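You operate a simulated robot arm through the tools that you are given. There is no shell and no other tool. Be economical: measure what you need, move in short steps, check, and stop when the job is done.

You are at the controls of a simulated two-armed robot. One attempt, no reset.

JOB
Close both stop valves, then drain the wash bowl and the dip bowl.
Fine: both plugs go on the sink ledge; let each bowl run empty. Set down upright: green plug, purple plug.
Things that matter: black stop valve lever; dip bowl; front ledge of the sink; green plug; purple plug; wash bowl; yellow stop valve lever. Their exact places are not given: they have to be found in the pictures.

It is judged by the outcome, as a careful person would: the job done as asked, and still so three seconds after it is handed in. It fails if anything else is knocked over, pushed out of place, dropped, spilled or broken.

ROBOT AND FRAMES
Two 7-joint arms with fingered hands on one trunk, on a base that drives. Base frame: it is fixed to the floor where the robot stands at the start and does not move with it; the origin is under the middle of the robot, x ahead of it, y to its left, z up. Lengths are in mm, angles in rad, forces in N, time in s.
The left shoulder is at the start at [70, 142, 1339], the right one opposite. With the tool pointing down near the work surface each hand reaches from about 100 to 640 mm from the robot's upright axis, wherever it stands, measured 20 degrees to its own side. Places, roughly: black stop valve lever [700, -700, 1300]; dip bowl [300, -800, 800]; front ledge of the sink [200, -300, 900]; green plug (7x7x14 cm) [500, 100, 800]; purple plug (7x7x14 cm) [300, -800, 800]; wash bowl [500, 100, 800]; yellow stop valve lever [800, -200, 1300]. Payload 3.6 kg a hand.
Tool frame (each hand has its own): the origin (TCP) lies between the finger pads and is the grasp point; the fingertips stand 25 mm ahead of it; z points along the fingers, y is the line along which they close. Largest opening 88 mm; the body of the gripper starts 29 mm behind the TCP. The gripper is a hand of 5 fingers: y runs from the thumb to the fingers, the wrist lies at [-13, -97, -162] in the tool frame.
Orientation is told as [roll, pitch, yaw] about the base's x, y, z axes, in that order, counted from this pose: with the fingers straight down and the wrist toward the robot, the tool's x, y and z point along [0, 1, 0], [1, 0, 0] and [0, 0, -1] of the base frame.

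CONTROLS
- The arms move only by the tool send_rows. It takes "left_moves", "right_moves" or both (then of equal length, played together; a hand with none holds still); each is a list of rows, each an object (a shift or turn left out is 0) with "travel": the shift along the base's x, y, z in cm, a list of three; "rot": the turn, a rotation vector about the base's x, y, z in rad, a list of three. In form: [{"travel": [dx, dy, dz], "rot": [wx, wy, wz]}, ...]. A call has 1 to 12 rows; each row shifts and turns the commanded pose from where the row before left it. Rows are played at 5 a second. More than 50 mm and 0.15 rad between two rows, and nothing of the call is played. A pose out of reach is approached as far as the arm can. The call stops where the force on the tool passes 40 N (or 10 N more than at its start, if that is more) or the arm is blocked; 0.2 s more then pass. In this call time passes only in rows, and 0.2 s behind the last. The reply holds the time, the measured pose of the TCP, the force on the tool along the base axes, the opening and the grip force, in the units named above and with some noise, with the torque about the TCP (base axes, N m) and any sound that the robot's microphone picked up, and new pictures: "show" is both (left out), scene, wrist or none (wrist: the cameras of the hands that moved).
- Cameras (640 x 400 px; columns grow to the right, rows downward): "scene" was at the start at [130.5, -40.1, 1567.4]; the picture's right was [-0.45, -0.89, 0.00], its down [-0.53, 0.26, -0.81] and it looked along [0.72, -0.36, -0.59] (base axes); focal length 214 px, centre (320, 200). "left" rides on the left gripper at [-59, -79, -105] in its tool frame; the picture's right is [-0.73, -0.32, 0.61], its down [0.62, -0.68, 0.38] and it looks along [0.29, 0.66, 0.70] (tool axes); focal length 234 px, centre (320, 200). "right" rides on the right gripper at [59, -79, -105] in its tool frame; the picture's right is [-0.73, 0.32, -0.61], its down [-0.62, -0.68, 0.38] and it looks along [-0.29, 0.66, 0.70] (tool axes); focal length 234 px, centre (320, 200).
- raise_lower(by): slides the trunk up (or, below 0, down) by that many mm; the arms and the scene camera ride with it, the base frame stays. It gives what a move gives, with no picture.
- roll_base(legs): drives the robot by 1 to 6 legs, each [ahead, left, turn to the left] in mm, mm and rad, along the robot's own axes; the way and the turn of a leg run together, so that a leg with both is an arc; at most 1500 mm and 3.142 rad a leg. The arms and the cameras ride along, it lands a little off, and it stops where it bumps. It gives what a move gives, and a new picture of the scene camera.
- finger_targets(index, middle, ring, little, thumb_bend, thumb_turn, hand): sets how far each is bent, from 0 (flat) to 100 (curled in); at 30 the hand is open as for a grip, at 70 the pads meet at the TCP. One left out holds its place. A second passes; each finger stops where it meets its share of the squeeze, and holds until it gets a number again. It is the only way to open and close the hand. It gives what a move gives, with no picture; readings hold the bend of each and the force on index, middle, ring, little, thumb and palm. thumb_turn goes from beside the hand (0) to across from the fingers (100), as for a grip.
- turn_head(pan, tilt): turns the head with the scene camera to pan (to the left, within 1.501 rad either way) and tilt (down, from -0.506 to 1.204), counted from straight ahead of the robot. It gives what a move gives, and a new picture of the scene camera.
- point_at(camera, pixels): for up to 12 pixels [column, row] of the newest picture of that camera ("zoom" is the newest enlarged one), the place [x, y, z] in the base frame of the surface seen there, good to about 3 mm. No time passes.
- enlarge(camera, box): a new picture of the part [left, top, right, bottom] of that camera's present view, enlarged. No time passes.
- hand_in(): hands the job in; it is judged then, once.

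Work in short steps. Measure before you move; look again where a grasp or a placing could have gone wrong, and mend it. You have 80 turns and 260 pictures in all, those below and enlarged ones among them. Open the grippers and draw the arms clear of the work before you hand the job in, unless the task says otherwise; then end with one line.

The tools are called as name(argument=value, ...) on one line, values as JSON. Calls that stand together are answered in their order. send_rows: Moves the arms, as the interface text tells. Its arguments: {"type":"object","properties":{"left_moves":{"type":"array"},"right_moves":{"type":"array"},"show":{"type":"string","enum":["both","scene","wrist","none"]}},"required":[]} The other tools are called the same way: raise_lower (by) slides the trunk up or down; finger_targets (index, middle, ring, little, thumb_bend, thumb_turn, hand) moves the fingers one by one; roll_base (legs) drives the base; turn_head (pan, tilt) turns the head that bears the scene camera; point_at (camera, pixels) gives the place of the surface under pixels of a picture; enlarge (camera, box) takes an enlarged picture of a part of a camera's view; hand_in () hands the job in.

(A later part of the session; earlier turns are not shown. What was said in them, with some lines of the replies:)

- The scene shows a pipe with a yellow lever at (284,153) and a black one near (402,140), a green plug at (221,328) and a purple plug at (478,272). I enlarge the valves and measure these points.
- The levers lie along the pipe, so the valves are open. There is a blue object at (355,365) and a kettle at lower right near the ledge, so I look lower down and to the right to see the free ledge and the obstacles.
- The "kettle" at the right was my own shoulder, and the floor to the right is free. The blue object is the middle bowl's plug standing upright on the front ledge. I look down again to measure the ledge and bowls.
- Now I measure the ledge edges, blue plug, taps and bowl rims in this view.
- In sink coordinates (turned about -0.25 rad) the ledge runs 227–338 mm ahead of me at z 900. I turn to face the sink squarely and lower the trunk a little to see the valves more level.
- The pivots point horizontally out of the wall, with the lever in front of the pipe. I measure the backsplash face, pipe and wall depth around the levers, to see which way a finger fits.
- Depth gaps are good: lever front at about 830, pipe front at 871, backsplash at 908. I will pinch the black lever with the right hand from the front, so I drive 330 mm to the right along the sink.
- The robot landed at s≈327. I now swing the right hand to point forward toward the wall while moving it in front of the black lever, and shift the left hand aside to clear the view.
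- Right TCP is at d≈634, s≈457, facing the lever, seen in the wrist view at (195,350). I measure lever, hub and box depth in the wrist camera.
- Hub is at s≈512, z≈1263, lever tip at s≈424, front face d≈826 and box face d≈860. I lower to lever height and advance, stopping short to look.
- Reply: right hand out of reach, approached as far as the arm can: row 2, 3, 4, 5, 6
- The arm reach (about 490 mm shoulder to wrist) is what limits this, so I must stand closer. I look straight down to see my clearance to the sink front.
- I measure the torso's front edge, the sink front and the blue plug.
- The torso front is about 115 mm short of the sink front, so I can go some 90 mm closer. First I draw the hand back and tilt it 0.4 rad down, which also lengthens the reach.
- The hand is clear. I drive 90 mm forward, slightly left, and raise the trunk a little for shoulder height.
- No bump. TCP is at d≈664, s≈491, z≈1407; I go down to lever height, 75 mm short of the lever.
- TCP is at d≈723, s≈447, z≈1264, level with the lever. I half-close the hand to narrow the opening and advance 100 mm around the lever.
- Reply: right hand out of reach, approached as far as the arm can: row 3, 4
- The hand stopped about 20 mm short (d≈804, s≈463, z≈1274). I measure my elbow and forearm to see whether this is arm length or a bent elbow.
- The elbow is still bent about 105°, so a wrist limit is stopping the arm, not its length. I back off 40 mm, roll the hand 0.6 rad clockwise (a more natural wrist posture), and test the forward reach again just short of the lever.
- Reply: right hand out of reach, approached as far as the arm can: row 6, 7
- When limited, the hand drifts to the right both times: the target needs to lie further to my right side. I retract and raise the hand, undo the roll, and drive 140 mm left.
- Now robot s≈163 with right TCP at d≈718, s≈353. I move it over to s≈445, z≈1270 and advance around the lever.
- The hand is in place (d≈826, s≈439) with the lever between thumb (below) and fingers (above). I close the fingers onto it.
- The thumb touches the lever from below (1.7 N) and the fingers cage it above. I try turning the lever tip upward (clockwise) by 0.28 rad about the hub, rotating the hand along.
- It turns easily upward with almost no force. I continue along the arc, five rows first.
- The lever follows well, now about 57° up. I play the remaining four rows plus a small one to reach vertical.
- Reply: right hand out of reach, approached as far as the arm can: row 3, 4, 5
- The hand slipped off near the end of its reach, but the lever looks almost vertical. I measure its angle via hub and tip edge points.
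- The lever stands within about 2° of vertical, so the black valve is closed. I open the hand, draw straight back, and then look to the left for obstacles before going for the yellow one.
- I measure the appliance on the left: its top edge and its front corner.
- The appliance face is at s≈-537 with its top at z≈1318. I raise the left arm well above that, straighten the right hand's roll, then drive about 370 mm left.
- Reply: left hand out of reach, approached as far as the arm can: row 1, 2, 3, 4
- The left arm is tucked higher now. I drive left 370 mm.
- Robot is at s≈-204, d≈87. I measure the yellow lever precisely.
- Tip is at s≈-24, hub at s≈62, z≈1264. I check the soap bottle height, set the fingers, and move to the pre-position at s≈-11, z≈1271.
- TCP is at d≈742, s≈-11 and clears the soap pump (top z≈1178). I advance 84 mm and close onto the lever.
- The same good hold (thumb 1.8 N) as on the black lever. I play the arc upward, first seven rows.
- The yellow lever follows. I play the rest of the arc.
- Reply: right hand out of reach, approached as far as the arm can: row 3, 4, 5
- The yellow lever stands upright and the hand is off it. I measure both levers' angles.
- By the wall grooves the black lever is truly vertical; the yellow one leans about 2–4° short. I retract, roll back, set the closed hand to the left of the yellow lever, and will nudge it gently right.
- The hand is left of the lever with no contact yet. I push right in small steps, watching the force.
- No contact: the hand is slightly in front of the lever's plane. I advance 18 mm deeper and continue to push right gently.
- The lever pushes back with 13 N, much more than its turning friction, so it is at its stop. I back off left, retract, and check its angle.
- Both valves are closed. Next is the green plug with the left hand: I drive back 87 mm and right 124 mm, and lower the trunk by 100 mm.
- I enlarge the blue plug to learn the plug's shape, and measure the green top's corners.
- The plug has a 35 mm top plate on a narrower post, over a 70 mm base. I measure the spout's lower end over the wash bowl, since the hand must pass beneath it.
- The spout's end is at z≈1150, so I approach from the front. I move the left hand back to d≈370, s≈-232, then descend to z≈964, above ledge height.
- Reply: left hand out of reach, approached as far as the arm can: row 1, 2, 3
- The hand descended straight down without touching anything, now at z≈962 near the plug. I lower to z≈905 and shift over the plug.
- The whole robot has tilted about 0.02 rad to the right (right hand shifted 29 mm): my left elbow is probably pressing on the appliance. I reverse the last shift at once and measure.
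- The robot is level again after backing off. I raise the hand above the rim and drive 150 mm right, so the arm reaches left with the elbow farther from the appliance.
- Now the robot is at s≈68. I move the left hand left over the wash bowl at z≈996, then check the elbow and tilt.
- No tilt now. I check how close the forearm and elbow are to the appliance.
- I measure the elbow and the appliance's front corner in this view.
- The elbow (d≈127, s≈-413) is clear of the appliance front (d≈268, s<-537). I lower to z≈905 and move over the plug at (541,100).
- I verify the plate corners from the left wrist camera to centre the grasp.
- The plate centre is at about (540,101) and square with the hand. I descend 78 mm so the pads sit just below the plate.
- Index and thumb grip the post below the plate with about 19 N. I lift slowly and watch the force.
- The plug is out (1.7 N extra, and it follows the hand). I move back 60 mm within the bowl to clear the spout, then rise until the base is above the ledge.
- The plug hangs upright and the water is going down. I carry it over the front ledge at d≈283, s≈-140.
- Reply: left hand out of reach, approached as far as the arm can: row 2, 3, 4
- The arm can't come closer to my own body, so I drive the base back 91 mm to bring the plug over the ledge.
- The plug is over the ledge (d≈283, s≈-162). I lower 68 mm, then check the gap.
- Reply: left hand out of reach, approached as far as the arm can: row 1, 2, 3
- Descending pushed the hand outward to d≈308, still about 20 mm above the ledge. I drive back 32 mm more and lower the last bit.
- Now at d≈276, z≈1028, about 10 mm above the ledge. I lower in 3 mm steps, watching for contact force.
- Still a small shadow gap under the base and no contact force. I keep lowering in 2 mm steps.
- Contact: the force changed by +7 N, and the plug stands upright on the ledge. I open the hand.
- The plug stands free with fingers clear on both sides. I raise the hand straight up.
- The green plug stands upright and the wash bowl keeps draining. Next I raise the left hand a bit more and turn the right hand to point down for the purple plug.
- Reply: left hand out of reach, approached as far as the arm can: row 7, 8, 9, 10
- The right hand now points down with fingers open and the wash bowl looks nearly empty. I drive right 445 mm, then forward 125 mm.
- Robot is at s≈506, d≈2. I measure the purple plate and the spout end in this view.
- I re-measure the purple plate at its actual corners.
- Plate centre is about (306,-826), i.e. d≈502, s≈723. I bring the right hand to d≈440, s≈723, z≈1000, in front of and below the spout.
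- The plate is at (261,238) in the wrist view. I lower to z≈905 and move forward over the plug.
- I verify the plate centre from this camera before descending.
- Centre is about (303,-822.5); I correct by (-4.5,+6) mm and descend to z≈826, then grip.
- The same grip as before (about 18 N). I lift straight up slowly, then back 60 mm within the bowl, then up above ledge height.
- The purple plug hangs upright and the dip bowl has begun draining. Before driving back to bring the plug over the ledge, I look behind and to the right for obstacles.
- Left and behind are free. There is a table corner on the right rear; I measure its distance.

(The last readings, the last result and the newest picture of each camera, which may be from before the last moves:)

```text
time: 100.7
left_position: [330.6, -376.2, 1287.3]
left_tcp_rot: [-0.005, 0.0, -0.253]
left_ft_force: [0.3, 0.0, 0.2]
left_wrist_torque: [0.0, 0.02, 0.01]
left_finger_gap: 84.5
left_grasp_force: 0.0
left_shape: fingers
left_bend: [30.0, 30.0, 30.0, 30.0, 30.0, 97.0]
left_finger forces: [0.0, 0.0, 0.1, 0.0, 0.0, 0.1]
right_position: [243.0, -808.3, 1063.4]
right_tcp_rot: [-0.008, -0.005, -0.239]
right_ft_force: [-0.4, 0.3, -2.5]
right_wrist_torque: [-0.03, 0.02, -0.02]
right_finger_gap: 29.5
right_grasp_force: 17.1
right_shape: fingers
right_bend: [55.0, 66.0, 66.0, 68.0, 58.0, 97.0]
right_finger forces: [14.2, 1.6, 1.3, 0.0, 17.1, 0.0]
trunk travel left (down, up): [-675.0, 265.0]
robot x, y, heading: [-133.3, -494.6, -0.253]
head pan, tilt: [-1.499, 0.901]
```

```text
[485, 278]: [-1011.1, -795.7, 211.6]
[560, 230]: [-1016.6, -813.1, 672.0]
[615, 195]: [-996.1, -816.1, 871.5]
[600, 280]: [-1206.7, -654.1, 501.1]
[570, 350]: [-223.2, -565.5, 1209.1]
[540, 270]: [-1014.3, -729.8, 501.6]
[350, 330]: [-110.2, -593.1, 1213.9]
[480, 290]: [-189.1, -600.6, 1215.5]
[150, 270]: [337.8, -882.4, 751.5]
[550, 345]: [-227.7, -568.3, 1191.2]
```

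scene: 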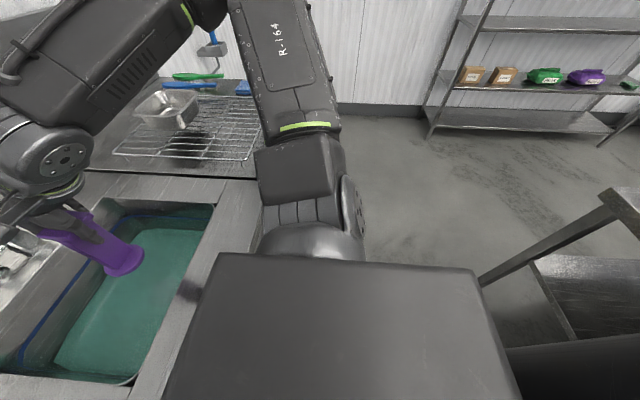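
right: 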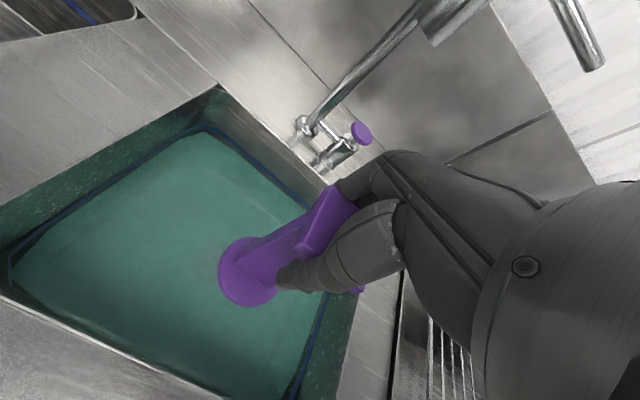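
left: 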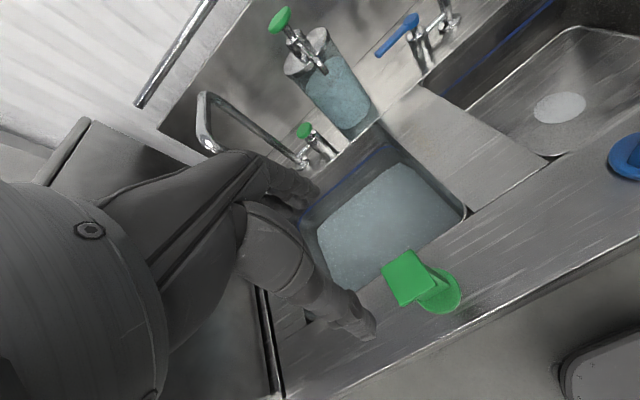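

The table is some 850 mm behind me, so backing up is safe. I drive back 152 mm.

roll_base(legs=[[-152, 0, 0]])

turn_head(pan=-0.6, tilt=0.9)

```text
time: 102.0
left_position: [187.0, -339.0, 1285.5]
left_tcp_rot: [-0.003, 0.002, -0.251]
left_ft_force: [-0.4, 0.6, 0.4]
left_wrist_torque: [0.01, 0.03, -0.01]
left_finger_gap: 84.5
left_grasp_force: 0.0
left_shape: fingers
left_bend: [30.0, 30.0, 30.0, 30.0, 30.0, 97.0]
left_finger forces: [0.0, 0.0, 0.0, 0.1, 0.0, 0.0]
right_position: [98.2, -771.0, 1063.3]
right_tcp_rot: [-0.01, -0.003, -0.237]
right_ft_force: [0.1, 0.3, -2.2]
right_wrist_torque: [0.0, 0.01, 0.02]
right_finger_gap: 29.9
right_grasp_force: 17.0
right_shape: fingers
right_bend: [55.0, 66.0, 66.0, 68.0, 58.0, 97.0]
right_finger forces: [14.1, 1.7, 1.2, 0.1, 17.2, 0.0]
trunk travel left (down, up): [-675.0, 265.0]
robot x, y, heading: [-274.2, -456.8, -0.245]
head pan, tilt: [-1.499, 0.901]
```

scene: 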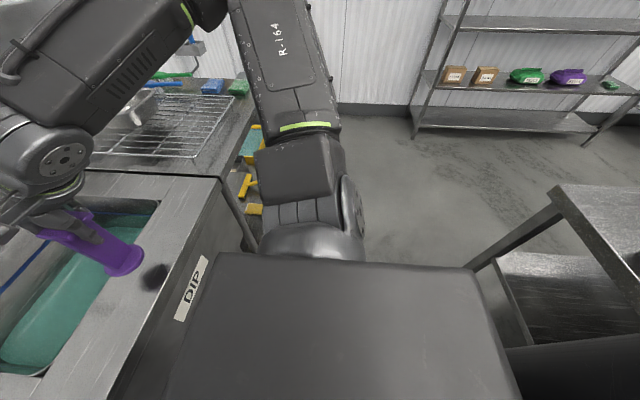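

```text
time: 103.2
left_position: [185.8, -337.6, 1287.1]
left_tcp_rot: [-0.004, 0.001, -0.252]
left_ft_force: [-0.2, -0.5, -0.9]
left_wrist_torque: [0.02, 0.01, 0.02]
left_finger_gap: 84.6
left_grasp_force: 0.1
left_shape: fingers
left_bend: [30.0, 30.0, 30.0, 30.0, 30.0, 97.0]
left_finger forces: [0.0, 0.0, 0.0, 0.0, 0.0, 0.0]
right_position: [97.3, -769.7, 1064.1]
right_tcp_rot: [-0.009, -0.005, -0.236]
right_ft_force: [-0.3, 0.3, -2.1]
right_wrist_torque: [0.01, 0.0, -0.01]
right_finger_gap: 29.6
right_grasp_force: 17.6
right_shape: fingers
right_bend: [55.0, 66.0, 66.0, 68.0, 58.0, 97.0]
right_finger forces: [14.1, 1.6, 1.3, 0.0, 17.1, 0.0]
trunk travel left (down, up): [-675.0, 265.0]
robot x, y, heading: [-274.5, -455.7, -0.252]
head pan, tilt: [-0.6, 0.901]
5 turns are left
```

scene: 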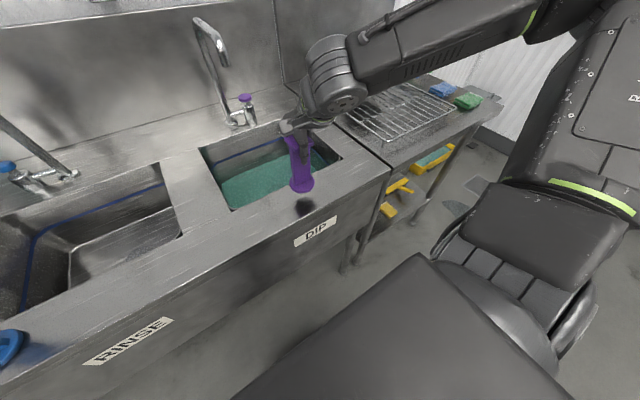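

Only 5 turns remain. The plug is at d≈286, s≈721, over the ledge; I lower 45 mm to the expected contact height (z≈1019).

send_rows(right_moves=[{"travel": [0, 0, -1.5]}, {"travel": [0, 0, -1.5]}, {"travel": [0, 0, -0.9]}, {"travel": [0, 0, -0.2]}, {"travel": [0, 0, -0.2]}, {"travel": [0, 0, -0.2]}], show="wrist")

enlarge(camera="scene", box=[240, 100, 370, 230])

```text
time: 104.6
left_position: [185.5, -337.3, 1287.1]
left_tcp_rot: [-0.003, 0.0, -0.251]
left_ft_force: [0.2, 0.2, 0.2]
left_wrist_torque: [0.02, 0.02, -0.01]
left_finger_gap: 84.6
left_grasp_force: 0.1
left_shape: fingers
left_bend: [30.0, 30.0, 30.0, 30.0, 30.0, 97.0]
left_finger forces: [0.0, 0.0, 0.0, 0.0, 0.0, 0.1]
right_position: [97.5, -769.5, 1018.2]
right_tcp_rot: [-0.008, -0.006, -0.237]
right_ft_force: [1.4, -0.1, 4.0]
right_wrist_torque: [-0.02, 0.05, 0.04]
right_finger_gap: 28.9
right_grasp_force: 17.3
right_shape: fingers
right_bend: [55.0, 66.0, 66.0, 68.0, 59.0, 97.0]
right_finger forces: [14.8, 1.8, 1.5, 0.1, 16.9, 0.0]
trunk travel left (down, up): [-675.0, 265.0]
robot x, y, heading: [-273.9, -455.9, -0.249]
head pan, tilt: [-0.6, 0.901]
```

right: 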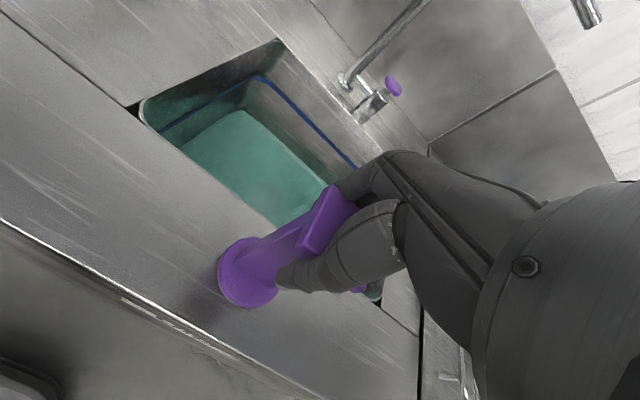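

```text
3.08 times, centred on (305, 165) of scene
4 turns are left
```

zoom: 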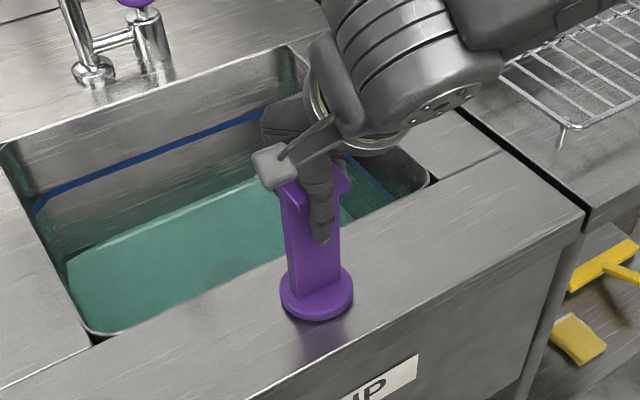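

Contact (+6 N), and the plug stands upright. I open the hand, raise it straight up, wait for the dip bowl to drain, and look.

finger_targets(hand="right", index=45, middle=45, ring=45, little=45, thumb_bend=48)

finger_targets(hand="right", index=30, middle=30, ring=30, little=30, thumb_bend=30)

send_rows(right_moves=[{"travel": [0, 0, 2.0]}, {"travel": [0, 0, 3.0]}, {"travel": [0, 0, 4.0]}, {"travel": [0, 0, 4.5]}, {"travel": [0, 0, 4.5]}], show="wrist")

send_rows(right_moves=[{}, {}, {}, {}, {}, {}, {}, {}, {}, {}, {}, {}], show="none")

send_rows(right_moves=[{}, {}, {}, {}, {}, {}, {}, {}, {}, {}, {}, {}], show="none")

send_rows(right_moves=[{}, {}, {}, {}, {}, {}, {}, {}, {}, {}, {}, {}], show="none")

send_rows(right_moves=[{}, {}, {}, {}, {}, {}, {}, {}, {}, {}, {}, {}], show="none")

enlarge(camera="scene", box=[190, 90, 370, 230])

```text
time: 105.6
left_position: [186.7, -338.8, 1287.4]
left_tcp_rot: [-0.002, 0.002, -0.25]
left_ft_force: [0.7, -0.9, -0.5]
left_wrist_torque: [0.03, -0.02, 0.0]
left_finger_gap: 84.5
left_grasp_force: 0.0
left_shape: fingers
left_bend: [30.0, 30.0, 30.0, 30.0, 30.0, 97.0]
left_finger forces: [0.0, 0.0, 0.0, 0.1, 0.0, 0.0]
right_position: [96.5, -769.2, 1017.9]
right_tcp_rot: [-0.007, -0.003, -0.238]
right_ft_force: [0.6, 0.5, -0.5]
right_wrist_torque: [0.0, -0.02, 0.0]
right_finger_gap: 49.0
right_grasp_force: 0.6
right_shape: fingers
right_bend: [45.0, 45.0, 45.0, 45.0, 48.0, 97.0]
right_finger forces: [0.6, 0.1, 0.0, 0.0, 0.0, 0.0]
trunk travel left (down, up): [-675.0, 265.0]
robot x, y, heading: [-268.7, -454.8, -0.251]
head pan, tilt: [-0.6, 0.901]
```

```text
time: 106.6
left_position: [185.3, -339.1, 1287.5]
left_tcp_rot: [-0.003, 0.001, -0.251]
left_ft_force: [0.2, -0.6, 0.8]
left_wrist_torque: [0.01, 0.01, -0.05]
left_finger_gap: 84.5
left_grasp_force: 0.1
left_shape: fingers
left_bend: [30.0, 30.0, 30.0, 30.0, 30.0, 97.0]
left_finger forces: [0.1, 0.0, 0.1, 0.0, 0.0, 0.0]
right_position: [96.7, -769.2, 1018.1]
right_tcp_rot: [-0.01, -0.006, -0.237]
right_ft_force: [-0.2, 0.4, -0.1]
right_wrist_torque: [-0.04, -0.02, 0.01]
right_finger_gap: 84.6
right_grasp_force: 0.0
right_shape: fingers
right_bend: [30.0, 30.0, 30.0, 30.0, 30.0, 97.0]
right_finger forces: [0.0, 0.1, 0.0, 0.0, 0.1, 0.0]
trunk travel left (down, up): [-675.0, 265.0]
robot x, y, heading: [-275.3, -457.5, -0.248]
head pan, tilt: [-0.6, 0.901]
```

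```text
time: 107.8
left_position: [186.3, -338.1, 1286.8]
left_tcp_rot: [-0.004, -0.001, -0.251]
left_ft_force: [-1.0, 0.0, 0.2]
left_wrist_torque: [-0.05, 0.01, 0.01]
left_finger_gap: 84.5
left_grasp_force: 0.1
left_shape: fingers
left_bend: [30.0, 30.0, 30.0, 30.0, 30.0, 97.0]
left_finger forces: [0.0, 0.0, 0.0, 0.1, 0.1, 0.0]
right_position: [97.9, -768.0, 1200.0]
right_tcp_rot: [-0.009, -0.007, -0.237]
right_ft_force: [-0.4, 0.4, -0.2]
right_wrist_torque: [0.01, -0.01, 0.01]
right_finger_gap: 84.5
right_grasp_force: 0.1
right_shape: fingers
right_bend: [30.0, 30.0, 30.0, 30.0, 30.0, 97.0]
right_finger forces: [0.0, 0.0, 0.0, 0.0, 0.0, 0.0]
trunk travel left (down, up): [-675.0, 265.0]
robot x, y, heading: [-274.1, -455.2, -0.255]
head pan, tilt: [-0.6, 0.901]
```

right: 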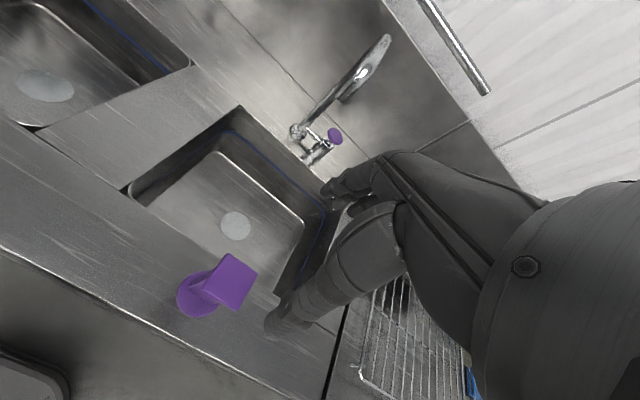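

```text
time: 110.4
left_position: [185.3, -338.0, 1287.2]
left_tcp_rot: [-0.003, -0.001, -0.252]
left_ft_force: [-0.5, 0.0, -0.6]
left_wrist_torque: [0.0, 0.0, -0.03]
left_finger_gap: 84.5
left_grasp_force: 0.1
left_shape: fingers
left_bend: [30.0, 30.0, 30.0, 30.0, 30.0, 97.0]
left_finger forces: [0.0, 0.0, 0.0, 0.0, 0.1, 0.1]
right_position: [98.8, -769.9, 1200.1]
right_tcp_rot: [-0.008, -0.005, -0.238]
right_ft_force: [-0.2, -0.4, -0.4]
right_wrist_torque: [0.0, -0.01, -0.02]
right_finger_gap: 84.7
right_grasp_force: 0.1
right_shape: fingers
right_bend: [30.0, 30.0, 30.0, 30.0, 30.0, 97.0]
right_finger forces: [0.0, 0.0, 0.0, 0.1, 0.0, 0.1]
trunk travel left (down, up): [-675.0, 265.0]
robot x, y, heading: [-271.3, -456.3, -0.248]
head pan, tilt: [-0.6, 0.901]
```

```text
time: 113.0
left_position: [184.2, -337.4, 1287.4]
left_tcp_rot: [-0.003, 0.0, -0.251]
left_ft_force: [-0.9, -0.3, 0.8]
left_wrist_torque: [-0.02, -0.01, -0.05]
left_finger_gap: 84.5
left_grasp_force: 0.2
left_shape: fingers
left_bend: [30.0, 30.0, 30.0, 30.0, 30.0, 97.0]
left_finger forces: [0.0, 0.0, 0.0, 0.0, 0.0, 0.1]
right_position: [99.7, -770.4, 1198.5]
right_tcp_rot: [-0.009, -0.005, -0.238]
right_ft_force: [1.0, 0.3, 1.1]
right_wrist_torque: [-0.01, 0.0, 0.0]
right_finger_gap: 84.3
right_grasp_force: 0.0
right_shape: fingers
right_bend: [30.0, 30.0, 30.0, 30.0, 30.0, 97.0]
right_finger forces: [0.0, 0.1, 0.0, 0.0, 0.0, 0.0]
trunk travel left (down, up): [-675.0, 265.0]
robot x, y, heading: [-269.8, -453.0, -0.25]
head pan, tilt: [-0.6, 0.901]
```

```text
time: 115.6
left_position: [185.4, -339.4, 1286.6]
left_tcp_rot: [-0.005, 0.0, -0.25]
left_ft_force: [-0.6, -0.1, 0.8]
left_wrist_torque: [0.01, -0.01, 0.04]
left_finger_gap: 84.6
left_grasp_force: 0.1
left_shape: fingers
left_bend: [30.0, 30.0, 30.0, 30.0, 30.0, 97.0]
left_finger forces: [0.1, 0.0, 0.1, 0.0, 0.0, 0.0]
right_position: [99.3, -770.1, 1199.9]
right_tcp_rot: [-0.01, -0.005, -0.238]
right_ft_force: [0.9, -0.1, -1.3]
right_wrist_torque: [0.03, 0.02, -0.01]
right_finger_gap: 84.5
right_grasp_force: 0.0
right_shape: fingers
right_bend: [30.0, 30.0, 30.0, 30.0, 30.0, 97.0]
right_finger forces: [0.0, 0.0, 0.0, 0.0, 0.0, 0.0]
trunk travel left (down, up): [-675.0, 265.0]
robot x, y, heading: [-275.8, -458.6, -0.255]
head pan, tilt: [-0.6, 0.901]
```

```text
time: 118.2
left_position: [185.9, -338.5, 1286.7]
left_tcp_rot: [-0.003, 0.0, -0.253]
left_ft_force: [0.5, 0.3, 0.6]
left_wrist_torque: [-0.06, -0.02, 0.02]
left_finger_gap: 84.4
left_grasp_force: 0.1
left_shape: fingers
left_bend: [30.0, 30.0, 30.0, 30.0, 30.0, 97.0]
left_finger forces: [0.0, 0.1, 0.1, 0.0, 0.0, 0.1]
right_position: [99.8, -771.0, 1199.2]
right_tcp_rot: [-0.008, -0.005, -0.238]
right_ft_force: [0.4, 0.3, 0.3]
right_wrist_torque: [-0.02, 0.0, -0.03]
right_finger_gap: 84.6
right_grasp_force: 0.1
right_shape: fingers
right_bend: [30.0, 30.0, 30.0, 30.0, 30.0, 97.0]
right_finger forces: [0.0, 0.0, 0.0, 0.0, 0.0, 0.0]
trunk travel left (down, up): [-675.0, 265.0]
robot x, y, heading: [-276.2, -454.6, -0.246]
head pan, tilt: [-0.6, 0.901]
```

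```text
2.86 times, centred on (280, 160) of scene
3 turns are left
```

zoom: 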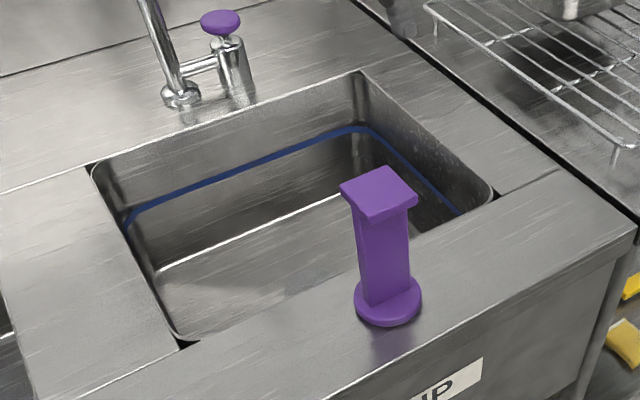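

The dip bowl is empty and the purple plug stands upright. I drive back a little so the arms are clear of the sink, then check the wash bowl, green plug and valves.

roll_base(legs=[[-150, 0, 0]])

turn_head(pan=0.6, tilt=0.45)

```text
time: 119.6
left_position: [47.9, -304.6, 1286.4]
left_tcp_rot: [-0.003, 0.001, -0.253]
left_ft_force: [-0.7, -0.1, 0.0]
left_wrist_torque: [0.0, 0.0, 0.03]
left_finger_gap: 84.8
left_grasp_force: 0.0
left_shape: fingers
left_bend: [30.0, 30.0, 30.0, 30.0, 30.0, 97.0]
left_finger forces: [0.0, 0.0, 0.1, 0.1, 0.0, 0.0]
right_position: [-40.1, -734.4, 1197.8]
right_tcp_rot: [-0.008, -0.003, -0.239]
right_ft_force: [-0.3, 0.3, -0.3]
right_wrist_torque: [0.01, 0.0, -0.02]
right_finger_gap: 84.4
right_grasp_force: 0.1
right_shape: fingers
right_bend: [30.0, 30.0, 30.0, 30.0, 30.0, 97.0]
right_finger forces: [0.0, 0.0, 0.0, 0.1, 0.0, 0.1]
trunk travel left (down, up): [-675.0, 265.0]
robot x, y, heading: [-414.2, -421.8, -0.257]
head pan, tilt: [-0.6, 0.901]
```

scene: 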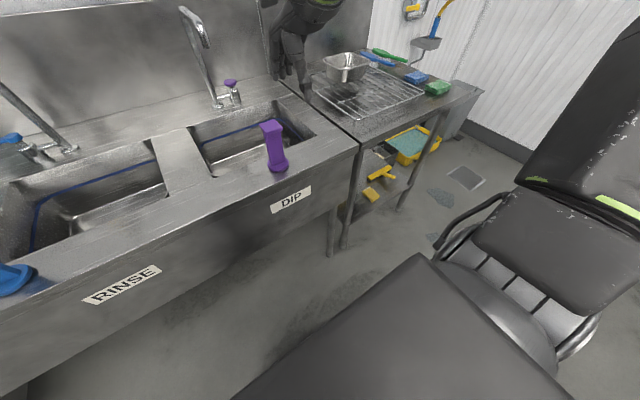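

```text
time: 121.0
left_position: [45.4, -302.8, 1286.1]
left_tcp_rot: [-0.004, 0.0, -0.254]
left_ft_force: [-0.2, -0.3, -0.2]
left_wrist_torque: [0.02, 0.01, 0.0]
left_finger_gap: 84.7
left_grasp_force: 0.0
left_shape: fingers
left_bend: [30.0, 30.0, 30.0, 30.0, 30.0, 97.0]
left_finger forces: [0.0, 0.0, 0.1, 0.0, 0.1, 0.0]
right_position: [-41.4, -734.9, 1198.9]
right_tcp_rot: [-0.009, -0.006, -0.238]
right_ft_force: [-0.6, 1.0, 0.3]
right_wrist_torque: [0.0, 0.04, 0.01]
right_finger_gap: 84.3
right_grasp_force: 0.1
right_shape: fingers
right_bend: [30.0, 30.0, 30.0, 30.0, 30.0, 97.0]
right_finger forces: [0.0, 0.0, 0.1, 0.0, 0.0, 0.0]
trunk travel left (down, up): [-675.0, 265.0]
robot x, y, heading: [-415.7, -416.6, -0.252]
head pan, tilt: [0.6, 0.45]
2 turns are left
```

scene: 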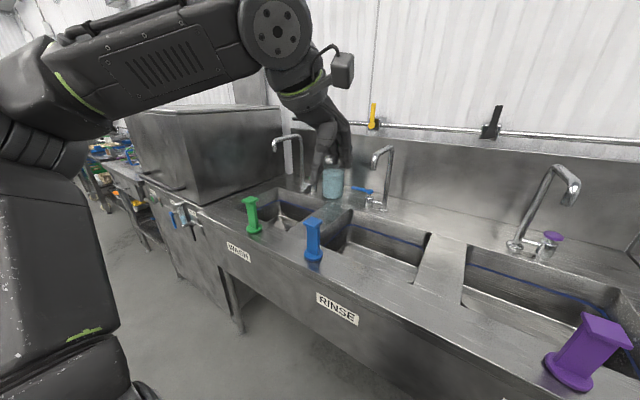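

All three plugs stand upright on the ledge at (252,215), (313,240) and (588,350), both levers are vertical, the bowls are empty, and the arms are clear. I hand it in.

hand_in()

```text
The job is handed in.
```

I closed both stop valves, drained the wash and dip bowls, and stood the green and purple plugs upright on the front ledge. While I was reaching for the green plug, my left elbow apparently pressed on the appliance to the left and tilted the robot slightly. I backed off at once and saw no sign that the appliance had moved.
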